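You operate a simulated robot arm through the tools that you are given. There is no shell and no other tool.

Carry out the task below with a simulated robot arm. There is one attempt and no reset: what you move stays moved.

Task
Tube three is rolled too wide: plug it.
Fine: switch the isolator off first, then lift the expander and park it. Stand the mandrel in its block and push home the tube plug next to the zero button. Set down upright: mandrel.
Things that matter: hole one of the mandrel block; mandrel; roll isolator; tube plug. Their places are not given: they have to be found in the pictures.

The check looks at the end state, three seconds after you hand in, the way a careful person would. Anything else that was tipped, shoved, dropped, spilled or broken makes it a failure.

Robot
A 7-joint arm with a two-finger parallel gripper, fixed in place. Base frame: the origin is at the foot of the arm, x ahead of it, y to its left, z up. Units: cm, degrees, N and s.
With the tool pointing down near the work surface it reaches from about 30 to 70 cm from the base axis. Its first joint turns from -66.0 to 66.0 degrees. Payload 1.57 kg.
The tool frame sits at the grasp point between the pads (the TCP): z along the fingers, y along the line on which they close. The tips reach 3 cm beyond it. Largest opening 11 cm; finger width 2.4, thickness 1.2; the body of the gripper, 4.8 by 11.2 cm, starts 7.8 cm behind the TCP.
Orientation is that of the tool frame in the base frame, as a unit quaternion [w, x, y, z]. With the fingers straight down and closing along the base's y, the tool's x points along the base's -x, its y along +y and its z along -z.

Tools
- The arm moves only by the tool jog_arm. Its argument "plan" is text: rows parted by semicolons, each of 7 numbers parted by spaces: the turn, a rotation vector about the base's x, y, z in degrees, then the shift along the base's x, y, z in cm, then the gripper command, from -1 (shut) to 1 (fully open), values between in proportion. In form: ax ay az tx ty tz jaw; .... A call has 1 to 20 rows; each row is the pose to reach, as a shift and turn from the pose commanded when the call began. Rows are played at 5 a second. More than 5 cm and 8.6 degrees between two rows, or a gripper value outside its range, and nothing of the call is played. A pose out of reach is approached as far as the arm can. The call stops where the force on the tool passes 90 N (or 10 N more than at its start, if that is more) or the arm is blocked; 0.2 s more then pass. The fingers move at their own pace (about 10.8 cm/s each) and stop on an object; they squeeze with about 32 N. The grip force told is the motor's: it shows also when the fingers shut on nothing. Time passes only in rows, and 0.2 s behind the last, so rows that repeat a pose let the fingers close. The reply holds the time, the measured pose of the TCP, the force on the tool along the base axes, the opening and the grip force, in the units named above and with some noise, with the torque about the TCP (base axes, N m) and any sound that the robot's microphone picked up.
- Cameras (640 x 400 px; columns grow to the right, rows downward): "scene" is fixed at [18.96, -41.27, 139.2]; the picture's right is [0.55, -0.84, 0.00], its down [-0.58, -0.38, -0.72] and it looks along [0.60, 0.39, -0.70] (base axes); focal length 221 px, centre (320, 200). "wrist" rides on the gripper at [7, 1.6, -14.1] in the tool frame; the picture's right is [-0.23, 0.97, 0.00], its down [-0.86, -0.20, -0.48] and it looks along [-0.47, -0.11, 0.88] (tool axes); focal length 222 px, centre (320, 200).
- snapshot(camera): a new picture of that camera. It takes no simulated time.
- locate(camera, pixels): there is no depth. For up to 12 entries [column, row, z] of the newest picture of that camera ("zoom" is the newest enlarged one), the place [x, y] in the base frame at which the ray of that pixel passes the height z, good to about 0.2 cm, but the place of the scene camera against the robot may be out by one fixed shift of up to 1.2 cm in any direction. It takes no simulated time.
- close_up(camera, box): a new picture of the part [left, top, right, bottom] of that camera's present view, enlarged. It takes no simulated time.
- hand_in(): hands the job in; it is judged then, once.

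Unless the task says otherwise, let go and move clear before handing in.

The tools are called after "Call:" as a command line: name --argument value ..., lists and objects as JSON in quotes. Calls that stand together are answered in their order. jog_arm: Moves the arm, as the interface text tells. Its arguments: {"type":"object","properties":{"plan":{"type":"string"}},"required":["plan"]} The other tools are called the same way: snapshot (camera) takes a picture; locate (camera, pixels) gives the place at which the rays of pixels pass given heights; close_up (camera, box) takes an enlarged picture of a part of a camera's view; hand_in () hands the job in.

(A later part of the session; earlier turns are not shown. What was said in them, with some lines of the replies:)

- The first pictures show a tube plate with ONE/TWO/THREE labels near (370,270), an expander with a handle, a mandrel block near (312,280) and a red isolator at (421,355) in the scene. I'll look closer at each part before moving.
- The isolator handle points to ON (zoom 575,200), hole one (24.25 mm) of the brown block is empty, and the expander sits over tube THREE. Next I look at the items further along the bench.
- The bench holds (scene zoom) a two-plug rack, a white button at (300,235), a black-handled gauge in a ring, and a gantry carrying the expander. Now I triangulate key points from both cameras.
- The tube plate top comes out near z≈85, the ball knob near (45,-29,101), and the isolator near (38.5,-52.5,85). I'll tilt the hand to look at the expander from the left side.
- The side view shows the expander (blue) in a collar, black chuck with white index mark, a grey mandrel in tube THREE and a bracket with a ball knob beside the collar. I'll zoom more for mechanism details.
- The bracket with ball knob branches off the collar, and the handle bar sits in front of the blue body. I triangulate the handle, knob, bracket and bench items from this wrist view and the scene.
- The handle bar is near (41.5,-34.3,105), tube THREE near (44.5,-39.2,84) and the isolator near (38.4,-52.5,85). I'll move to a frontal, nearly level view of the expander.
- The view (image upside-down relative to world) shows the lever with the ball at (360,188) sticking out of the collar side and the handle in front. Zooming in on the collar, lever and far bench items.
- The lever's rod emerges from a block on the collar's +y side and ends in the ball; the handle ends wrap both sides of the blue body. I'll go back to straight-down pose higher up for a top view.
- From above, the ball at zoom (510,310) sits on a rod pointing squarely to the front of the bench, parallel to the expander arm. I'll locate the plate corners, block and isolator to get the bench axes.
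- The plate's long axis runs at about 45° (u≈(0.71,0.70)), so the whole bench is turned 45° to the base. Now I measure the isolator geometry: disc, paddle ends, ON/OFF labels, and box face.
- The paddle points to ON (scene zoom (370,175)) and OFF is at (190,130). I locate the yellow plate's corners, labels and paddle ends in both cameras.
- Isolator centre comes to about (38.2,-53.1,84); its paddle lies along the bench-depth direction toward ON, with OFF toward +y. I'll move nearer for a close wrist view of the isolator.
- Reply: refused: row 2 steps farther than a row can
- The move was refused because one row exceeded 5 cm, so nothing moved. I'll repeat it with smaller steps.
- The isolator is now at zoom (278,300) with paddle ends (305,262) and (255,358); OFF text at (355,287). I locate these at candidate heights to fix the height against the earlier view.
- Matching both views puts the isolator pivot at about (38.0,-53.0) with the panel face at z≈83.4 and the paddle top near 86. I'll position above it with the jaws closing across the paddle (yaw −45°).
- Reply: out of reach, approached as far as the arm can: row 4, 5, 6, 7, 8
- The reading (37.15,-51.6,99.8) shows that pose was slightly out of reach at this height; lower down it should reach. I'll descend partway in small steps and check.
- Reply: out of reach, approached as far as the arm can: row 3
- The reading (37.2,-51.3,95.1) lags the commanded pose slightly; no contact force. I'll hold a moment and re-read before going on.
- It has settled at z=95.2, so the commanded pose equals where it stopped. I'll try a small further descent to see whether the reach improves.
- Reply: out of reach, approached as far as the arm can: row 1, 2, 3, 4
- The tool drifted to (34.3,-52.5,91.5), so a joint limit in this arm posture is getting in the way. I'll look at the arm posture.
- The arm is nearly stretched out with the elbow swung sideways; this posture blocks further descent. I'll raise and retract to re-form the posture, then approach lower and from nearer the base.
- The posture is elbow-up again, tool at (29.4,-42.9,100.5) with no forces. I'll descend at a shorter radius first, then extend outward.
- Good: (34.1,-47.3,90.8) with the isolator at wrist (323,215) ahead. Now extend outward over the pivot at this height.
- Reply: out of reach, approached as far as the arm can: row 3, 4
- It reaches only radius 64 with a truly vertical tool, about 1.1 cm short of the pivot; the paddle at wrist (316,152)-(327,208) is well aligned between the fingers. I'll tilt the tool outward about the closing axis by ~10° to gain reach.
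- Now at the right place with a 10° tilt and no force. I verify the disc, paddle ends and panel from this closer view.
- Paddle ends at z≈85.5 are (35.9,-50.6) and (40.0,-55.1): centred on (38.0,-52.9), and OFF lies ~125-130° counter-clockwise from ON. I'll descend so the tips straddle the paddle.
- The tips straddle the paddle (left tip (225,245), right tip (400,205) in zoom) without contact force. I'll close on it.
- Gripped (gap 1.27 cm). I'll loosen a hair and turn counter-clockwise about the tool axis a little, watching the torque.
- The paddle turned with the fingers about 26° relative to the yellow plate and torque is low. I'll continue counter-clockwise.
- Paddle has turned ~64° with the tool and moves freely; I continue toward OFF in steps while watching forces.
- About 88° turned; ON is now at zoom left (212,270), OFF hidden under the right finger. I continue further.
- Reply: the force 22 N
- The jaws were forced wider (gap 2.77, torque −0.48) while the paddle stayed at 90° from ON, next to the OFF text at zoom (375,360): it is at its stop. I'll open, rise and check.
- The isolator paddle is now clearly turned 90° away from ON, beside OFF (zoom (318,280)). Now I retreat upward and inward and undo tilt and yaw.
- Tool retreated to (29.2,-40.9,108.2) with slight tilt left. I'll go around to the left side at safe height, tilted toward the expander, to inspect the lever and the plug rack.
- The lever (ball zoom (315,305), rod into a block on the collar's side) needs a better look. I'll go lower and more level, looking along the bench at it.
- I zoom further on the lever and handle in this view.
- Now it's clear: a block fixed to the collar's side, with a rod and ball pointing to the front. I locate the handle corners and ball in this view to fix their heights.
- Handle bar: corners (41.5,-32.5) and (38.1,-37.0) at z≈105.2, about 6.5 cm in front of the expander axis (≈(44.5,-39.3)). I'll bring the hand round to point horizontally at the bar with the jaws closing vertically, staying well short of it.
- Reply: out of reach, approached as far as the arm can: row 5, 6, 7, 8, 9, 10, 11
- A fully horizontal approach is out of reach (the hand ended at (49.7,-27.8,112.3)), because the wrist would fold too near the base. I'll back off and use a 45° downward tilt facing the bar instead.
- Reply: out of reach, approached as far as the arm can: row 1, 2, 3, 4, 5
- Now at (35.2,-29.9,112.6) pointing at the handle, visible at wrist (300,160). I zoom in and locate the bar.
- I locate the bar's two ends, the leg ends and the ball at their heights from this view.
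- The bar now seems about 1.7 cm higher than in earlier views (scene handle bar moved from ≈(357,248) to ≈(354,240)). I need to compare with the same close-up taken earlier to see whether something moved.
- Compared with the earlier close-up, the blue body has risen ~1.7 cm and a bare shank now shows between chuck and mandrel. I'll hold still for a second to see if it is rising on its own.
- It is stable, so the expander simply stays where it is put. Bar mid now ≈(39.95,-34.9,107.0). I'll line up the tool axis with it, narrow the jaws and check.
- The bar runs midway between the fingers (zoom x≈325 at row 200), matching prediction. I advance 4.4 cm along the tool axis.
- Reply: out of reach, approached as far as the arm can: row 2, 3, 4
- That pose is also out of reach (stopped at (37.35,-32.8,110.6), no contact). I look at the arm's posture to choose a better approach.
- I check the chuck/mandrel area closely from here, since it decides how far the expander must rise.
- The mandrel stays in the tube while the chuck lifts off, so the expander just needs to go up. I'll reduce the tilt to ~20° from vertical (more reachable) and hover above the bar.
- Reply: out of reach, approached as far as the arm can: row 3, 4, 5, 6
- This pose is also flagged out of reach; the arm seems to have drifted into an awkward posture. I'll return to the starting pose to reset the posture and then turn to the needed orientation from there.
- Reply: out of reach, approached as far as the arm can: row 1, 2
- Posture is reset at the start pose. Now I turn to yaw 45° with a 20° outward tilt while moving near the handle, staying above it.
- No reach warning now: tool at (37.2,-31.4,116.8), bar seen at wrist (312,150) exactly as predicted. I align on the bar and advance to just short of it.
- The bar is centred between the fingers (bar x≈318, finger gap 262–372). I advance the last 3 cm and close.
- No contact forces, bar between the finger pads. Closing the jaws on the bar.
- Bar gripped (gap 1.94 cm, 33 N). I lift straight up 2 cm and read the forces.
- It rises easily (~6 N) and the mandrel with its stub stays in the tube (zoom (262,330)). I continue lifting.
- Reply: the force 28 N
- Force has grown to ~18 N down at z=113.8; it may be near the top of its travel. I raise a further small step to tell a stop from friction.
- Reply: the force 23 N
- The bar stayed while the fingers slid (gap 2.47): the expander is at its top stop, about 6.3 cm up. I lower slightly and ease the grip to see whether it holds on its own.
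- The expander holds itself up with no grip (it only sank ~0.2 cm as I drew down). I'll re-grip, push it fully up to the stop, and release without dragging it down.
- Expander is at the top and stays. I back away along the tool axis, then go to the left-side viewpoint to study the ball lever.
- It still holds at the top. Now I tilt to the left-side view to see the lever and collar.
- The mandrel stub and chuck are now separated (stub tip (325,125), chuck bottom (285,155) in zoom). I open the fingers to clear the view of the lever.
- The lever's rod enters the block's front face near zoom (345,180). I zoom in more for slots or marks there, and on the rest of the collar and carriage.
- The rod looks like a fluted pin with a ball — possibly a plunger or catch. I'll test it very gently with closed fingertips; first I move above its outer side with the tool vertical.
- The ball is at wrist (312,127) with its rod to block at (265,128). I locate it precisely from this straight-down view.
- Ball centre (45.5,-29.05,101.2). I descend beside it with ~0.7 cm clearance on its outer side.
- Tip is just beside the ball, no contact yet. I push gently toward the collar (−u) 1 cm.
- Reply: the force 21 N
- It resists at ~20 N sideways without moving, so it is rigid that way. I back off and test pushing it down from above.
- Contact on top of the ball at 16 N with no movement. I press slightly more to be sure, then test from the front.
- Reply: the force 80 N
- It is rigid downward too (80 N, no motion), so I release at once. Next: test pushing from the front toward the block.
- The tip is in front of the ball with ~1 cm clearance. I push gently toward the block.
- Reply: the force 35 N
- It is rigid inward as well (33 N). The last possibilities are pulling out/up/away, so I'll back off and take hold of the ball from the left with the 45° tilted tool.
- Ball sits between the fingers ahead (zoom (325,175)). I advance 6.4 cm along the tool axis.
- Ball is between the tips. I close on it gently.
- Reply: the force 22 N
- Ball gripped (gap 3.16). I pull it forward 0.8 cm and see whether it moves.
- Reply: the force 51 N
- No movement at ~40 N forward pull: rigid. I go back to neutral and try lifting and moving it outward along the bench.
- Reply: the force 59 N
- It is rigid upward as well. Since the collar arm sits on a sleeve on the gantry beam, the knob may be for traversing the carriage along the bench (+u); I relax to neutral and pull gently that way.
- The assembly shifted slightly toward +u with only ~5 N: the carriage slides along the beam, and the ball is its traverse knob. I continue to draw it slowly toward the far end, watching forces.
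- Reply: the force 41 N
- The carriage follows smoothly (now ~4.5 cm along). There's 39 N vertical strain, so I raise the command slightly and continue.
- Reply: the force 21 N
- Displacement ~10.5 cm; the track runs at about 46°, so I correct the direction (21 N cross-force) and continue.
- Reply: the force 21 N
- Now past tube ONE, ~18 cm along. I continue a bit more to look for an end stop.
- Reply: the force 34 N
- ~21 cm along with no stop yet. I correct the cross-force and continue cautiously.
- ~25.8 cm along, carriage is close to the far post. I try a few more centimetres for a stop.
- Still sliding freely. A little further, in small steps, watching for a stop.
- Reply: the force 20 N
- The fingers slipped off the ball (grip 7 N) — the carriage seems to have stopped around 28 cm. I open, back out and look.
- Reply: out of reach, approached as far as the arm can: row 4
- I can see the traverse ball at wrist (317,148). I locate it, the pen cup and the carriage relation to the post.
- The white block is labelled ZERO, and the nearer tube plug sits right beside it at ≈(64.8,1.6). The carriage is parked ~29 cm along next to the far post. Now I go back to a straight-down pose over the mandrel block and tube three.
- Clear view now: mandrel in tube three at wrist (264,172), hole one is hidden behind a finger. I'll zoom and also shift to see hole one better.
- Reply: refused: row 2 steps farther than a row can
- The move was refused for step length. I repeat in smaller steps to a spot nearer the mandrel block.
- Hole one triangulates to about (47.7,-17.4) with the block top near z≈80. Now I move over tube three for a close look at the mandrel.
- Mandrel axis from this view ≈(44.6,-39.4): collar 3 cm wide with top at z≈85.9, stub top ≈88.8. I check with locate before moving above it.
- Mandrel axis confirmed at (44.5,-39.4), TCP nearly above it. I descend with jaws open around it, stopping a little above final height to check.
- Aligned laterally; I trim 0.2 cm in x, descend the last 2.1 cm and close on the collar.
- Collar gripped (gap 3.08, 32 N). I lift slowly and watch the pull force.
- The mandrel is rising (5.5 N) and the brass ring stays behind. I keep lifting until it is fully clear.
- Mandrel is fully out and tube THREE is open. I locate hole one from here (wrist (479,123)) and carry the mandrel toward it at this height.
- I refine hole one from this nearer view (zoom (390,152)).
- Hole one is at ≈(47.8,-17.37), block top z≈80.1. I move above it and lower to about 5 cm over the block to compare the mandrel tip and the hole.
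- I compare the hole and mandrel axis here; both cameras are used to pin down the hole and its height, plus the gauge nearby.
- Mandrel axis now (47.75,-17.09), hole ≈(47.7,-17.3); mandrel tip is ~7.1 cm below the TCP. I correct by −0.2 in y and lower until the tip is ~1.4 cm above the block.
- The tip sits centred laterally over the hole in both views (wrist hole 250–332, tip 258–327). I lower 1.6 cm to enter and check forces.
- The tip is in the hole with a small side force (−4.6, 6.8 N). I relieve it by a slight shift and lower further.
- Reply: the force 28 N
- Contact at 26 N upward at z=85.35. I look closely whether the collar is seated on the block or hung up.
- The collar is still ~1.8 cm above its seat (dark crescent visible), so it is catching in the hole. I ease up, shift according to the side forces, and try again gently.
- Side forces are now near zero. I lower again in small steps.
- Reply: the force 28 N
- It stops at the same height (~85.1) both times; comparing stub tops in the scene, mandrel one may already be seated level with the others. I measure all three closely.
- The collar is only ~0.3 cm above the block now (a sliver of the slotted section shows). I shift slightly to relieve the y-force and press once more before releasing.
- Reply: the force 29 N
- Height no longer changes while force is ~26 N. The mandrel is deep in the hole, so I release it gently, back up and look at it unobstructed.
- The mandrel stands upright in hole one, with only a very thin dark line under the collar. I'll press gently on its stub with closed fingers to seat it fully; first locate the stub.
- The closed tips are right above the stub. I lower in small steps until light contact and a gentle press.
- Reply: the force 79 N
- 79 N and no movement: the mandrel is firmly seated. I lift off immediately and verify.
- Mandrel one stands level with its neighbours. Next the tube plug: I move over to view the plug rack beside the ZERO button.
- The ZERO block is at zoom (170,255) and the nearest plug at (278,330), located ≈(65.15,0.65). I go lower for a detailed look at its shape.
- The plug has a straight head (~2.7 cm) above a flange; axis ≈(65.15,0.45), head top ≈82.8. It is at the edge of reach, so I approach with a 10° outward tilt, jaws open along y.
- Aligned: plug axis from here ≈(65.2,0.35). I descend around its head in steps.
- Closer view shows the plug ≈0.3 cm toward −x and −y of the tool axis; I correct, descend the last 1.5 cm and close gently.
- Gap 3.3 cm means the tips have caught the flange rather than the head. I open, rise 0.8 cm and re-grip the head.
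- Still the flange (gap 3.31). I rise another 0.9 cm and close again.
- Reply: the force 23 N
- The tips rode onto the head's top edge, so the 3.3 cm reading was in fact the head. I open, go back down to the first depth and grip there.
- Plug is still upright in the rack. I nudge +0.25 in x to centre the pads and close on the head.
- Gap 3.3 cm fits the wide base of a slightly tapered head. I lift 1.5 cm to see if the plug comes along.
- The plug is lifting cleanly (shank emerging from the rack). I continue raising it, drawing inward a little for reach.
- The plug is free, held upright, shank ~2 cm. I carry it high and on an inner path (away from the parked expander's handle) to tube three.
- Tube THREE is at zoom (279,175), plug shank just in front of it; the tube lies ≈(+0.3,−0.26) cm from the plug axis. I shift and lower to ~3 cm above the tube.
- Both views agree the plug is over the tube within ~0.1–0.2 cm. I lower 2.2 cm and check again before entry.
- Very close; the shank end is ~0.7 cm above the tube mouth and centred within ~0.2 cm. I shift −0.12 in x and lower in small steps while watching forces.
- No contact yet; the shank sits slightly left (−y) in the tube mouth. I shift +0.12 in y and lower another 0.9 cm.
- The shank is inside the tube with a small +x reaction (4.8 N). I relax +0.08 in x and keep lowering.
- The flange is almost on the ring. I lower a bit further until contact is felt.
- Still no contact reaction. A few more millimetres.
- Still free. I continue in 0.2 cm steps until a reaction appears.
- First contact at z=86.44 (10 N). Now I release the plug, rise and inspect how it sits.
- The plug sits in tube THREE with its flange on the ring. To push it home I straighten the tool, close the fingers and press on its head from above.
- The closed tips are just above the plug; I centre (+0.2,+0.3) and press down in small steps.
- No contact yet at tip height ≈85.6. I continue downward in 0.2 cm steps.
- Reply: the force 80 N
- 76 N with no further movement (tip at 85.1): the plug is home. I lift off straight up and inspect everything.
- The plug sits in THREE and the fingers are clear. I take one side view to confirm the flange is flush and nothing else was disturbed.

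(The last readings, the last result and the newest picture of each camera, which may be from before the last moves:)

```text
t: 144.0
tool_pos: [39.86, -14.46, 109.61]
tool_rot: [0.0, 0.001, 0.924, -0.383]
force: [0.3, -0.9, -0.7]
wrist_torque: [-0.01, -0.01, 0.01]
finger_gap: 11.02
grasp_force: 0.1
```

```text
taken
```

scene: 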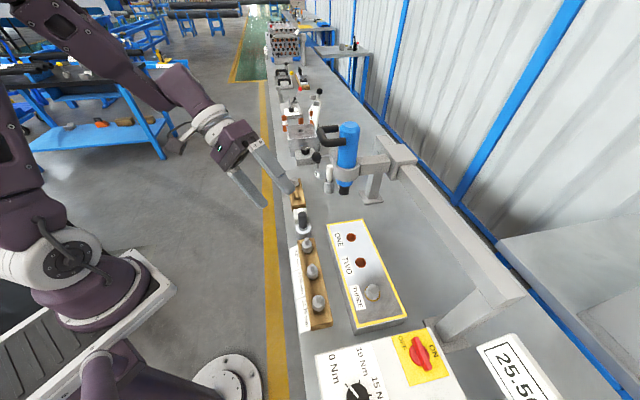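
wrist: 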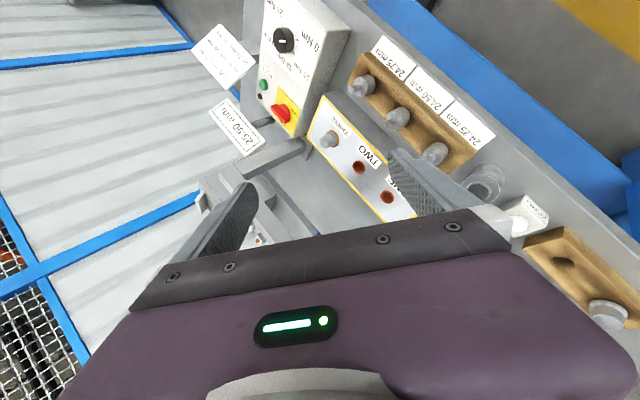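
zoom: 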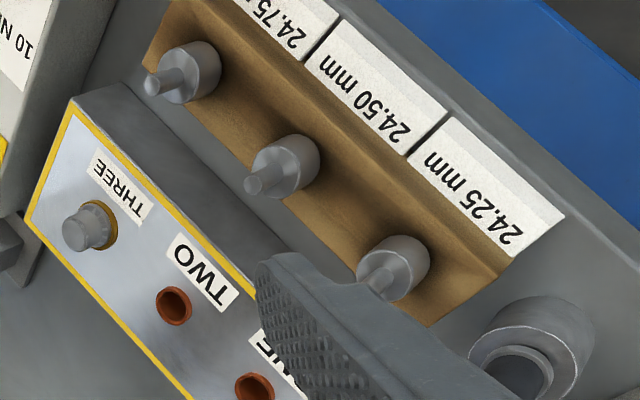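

The plug flange sits on the ring, three mandrels stand alike, isolator is OFF. I check the parked expander once more — height in its collar and carriage against the far post.

Call:
close_up --camera "scene" --box '[310, 115, 430, 215]'

Call:
close_up --camera "scene" --box '[350, 135, 430, 195]'

```text
4.00 times, centred on (370, 165) of scene
```

zoom: 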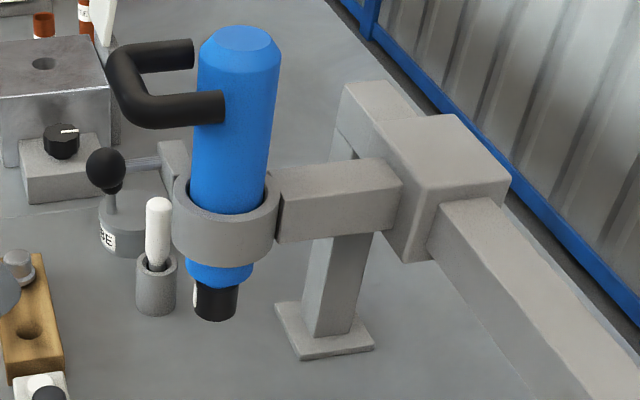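

```text
6.67 times, centred on (390, 165) of scene
```

zoom: 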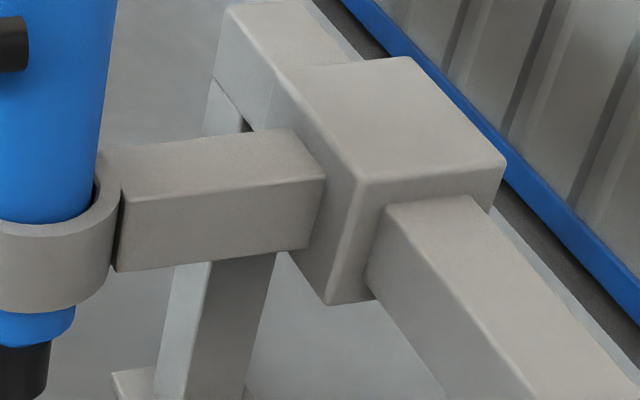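

The expander is still up (chuck bottom ≈92) and the carriage is near the far post, but some beam remains beyond it. I'll re-grip the knob and test gently whether it really is at its end stop.

Call:
jog_arm --plan "0 0 0 3.5 2 2 0; 0 0 0 7.5 4.5 3 0; 0 0 0 11.5 7 3 -0.2; 0 0 0 15.5 9.5 2.5 -0.2; 0 0 0 19.5 11.3 1 -0.2; 0 0 0 23 11.3 -1 -0.2; 0 0 0 25.5 11 -3 -0.2; 0 0 0 25.5 11 -3 -0.2"

Call:
snapshot --camera "wrist"

Call:
close_up --camera "wrist" --box '[220, 90, 420, 230]'

```text
t: 145.8
tool_pos: [65.7, -3.23, 106.53]
tool_rot: [-0.001, 0.0, 0.924, -0.382]
force: [0.6, -1.0, -0.4]
wrist_torque: [-0.01, 0.0, 0.02]
finger_gap: 4.41
grasp_force: 0.0
```

```text
taken
```

wrist: 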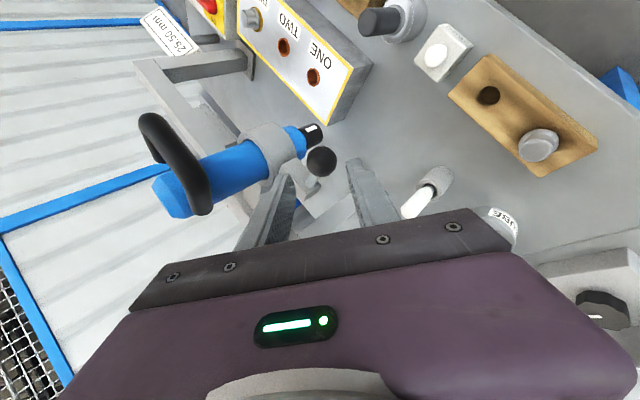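

```text
2.86 times, centred on (320, 160) of wrist
```

zoom: 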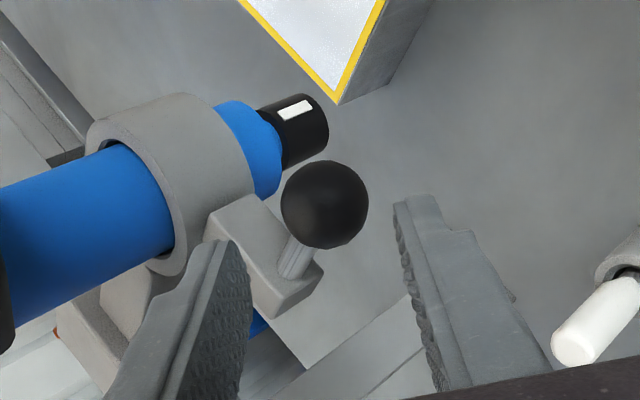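

Ball is dead ahead (zoom (325,205)). I advance 4.8 cm along the tool axis and close on it.

Call:
jog_arm --plan "0 0 0 0 -1.2 -1.2 -0.2; 0 0 0 0 -2.4 -2.4 -0.2; 0 0 0 0 -3.4 -3.4 -0.2; 0 0 0 0 -3.4 -3.4 -0.5; 0 0 0 0 -3.4 -3.4 -0.7; 0 0 0 0 -3.4 -3.4 -0.7"

Call:
close_up --camera "wrist" --box '[220, 90, 420, 230]'

```text
t: 147.2
tool_pos: [65.3, -6.64, 103.13]
tool_rot: [-0.001, 0.001, 0.924, -0.382]
force: [-5.1, 6.9, -1.3]
wrist_torque: [0.2, 0.03, 0.06]
finger_gap: 3.14
grasp_force: 40.1
```

```text
2.86 times, centred on (320, 160) of wrist
```

zoom: 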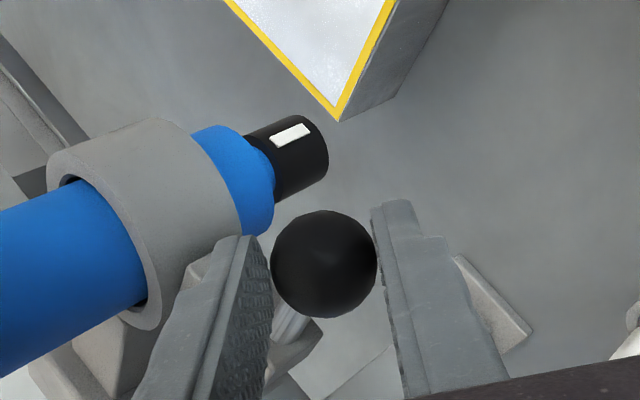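

Knob gripped well centred. I pull gently toward +u in 0.3 cm steps and read the force.

Call:
jog_arm --plan "0 0 0 0.2 0.2 0 -0.7; 0 0 0 0.4 0.4 0 -0.7; 0 0 0 0.6 0.6 0 -0.7; 0 0 0 0.6 0.6 0 -0.7"

Call:
close_up --camera "scene" --box '[310, 115, 430, 215]'

```text
t: 148.2
tool_pos: [65.97, -6.59, 103.1]
tool_rot: [-0.003, 0.003, 0.924, -0.383]
force: [-24.7, -17.0, -10.7]
wrist_torque: [-0.14, 0.62, -0.66]
finger_gap: 3.18
grasp_force: 40.6
```

```text
4.00 times, centred on (370, 165) of scene
```

zoom: 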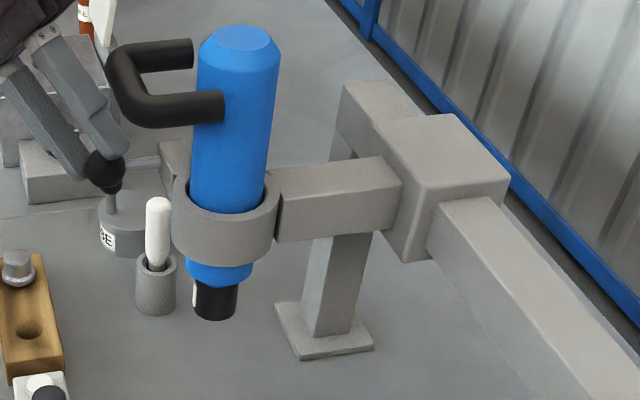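

30 N resistance and no movement: the carriage is at its end stop, so the expander is properly parked. I relax, open and back away.

Call:
jog_arm --plan "0 0 0 -0.4 -0.3 0 -0.7; 0 0 0 -0.5 -0.4 0 -0.4; 0 0 0 -0.5 -0.4 0 -0.1; 0 0 0 -0.5 1.1 1.5 0; 0 0 0 -1 3 3.5 0; 0 0 0 -3 4.5 6 0; 0 0 0 -6.5 5 8 0; 0 0 0 -10.5 5 9 0; 0 0 0 -14.5 4 9.5 0; 0 0 0 -18.5 2 10 0; 0 0 0 -18.5 2 10 0"

Call:
snapshot --camera "scene"

Call:
close_up --camera "scene" --box '[310, 115, 430, 215]'

Call:
snapshot --camera "wrist"

```text
t: 150.6
tool_pos: [47.7, -4.15, 113.05]
tool_rot: [0.0, 0.001, 0.924, -0.381]
force: [-0.3, 0.5, -0.1]
wrist_torque: [0.03, 0.0, -0.01]
finger_gap: 5.51
grasp_force: 0.0
```

```text
taken
```

scene: 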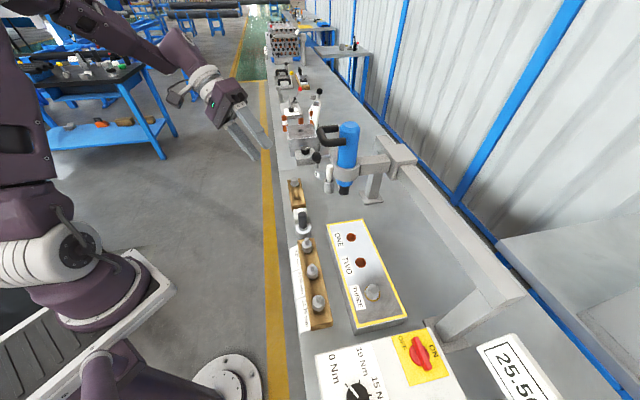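

```text
4.00 times, centred on (370, 165) of scene
```

zoom: 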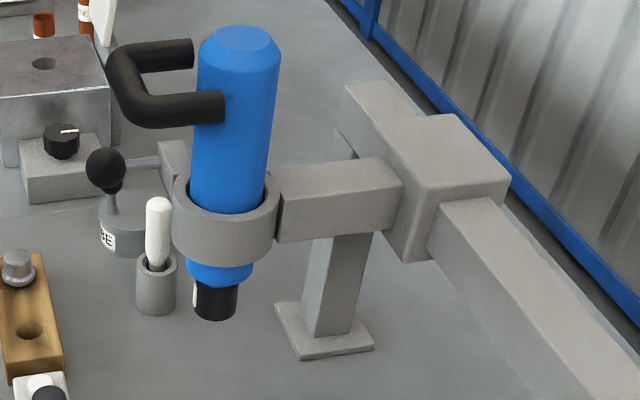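

```text
taken
```

wrist: 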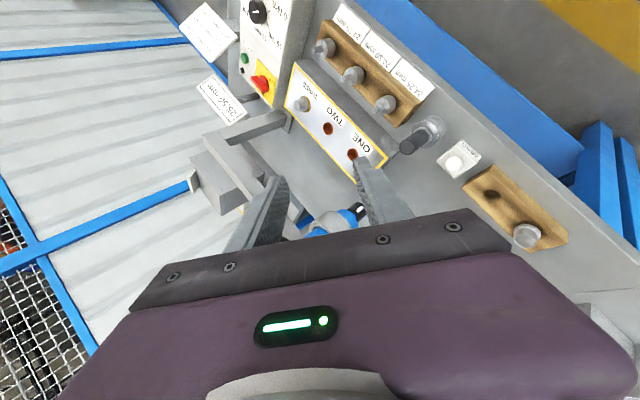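

Everything checks out: isolator OFF, expander up (handle z≈111.6) and parked at its stop, mandrel upright in hole one, plug home in THREE, and the arm is clear. I hand in.

Call:
hand_in

```text
The job is handed in.
```

Tube three is plugged and I've handed the job in. The hand-in gave no verdict, so the results below are what the cameras and force readings showed.

- **Isolator:** I turned it 90° from ON to its stop, next to the OFF label, before touching anything else.
- **Expander:** I lifted it to the top of its travel, about 6 cm. Then I slid the carriage about 29 cm along the beam to its end stop. It did not move under a 30 N pull.
- **Mandrel:** it stands upright in hole one of the block (24.25 mm). A press of about 79 N did not move it. In the close-up taken after the press there is a thin dark line under its collar that the other two mandrels don't show, so it may sit up to about 2 mm proud.
- **Tube plug:** I took the one next to the ZERO button and put it in tube three. Its flange rests on the ring, and 76 N from above did not move it any further.

The gripper unintentionally lifted the expander about 1.7 cm while I was turning the arm towards its handle. It stayed where it was, and I then lifted it properly. While working out what the ball knob was for, I pushed and pulled it with up to about 80 N and saw no shift or damage. It turned out to be the handle for sliding the carriage.

Nothing else looked tipped, shoved or dropped in the final pictures, and the arm was clear of the bench items.
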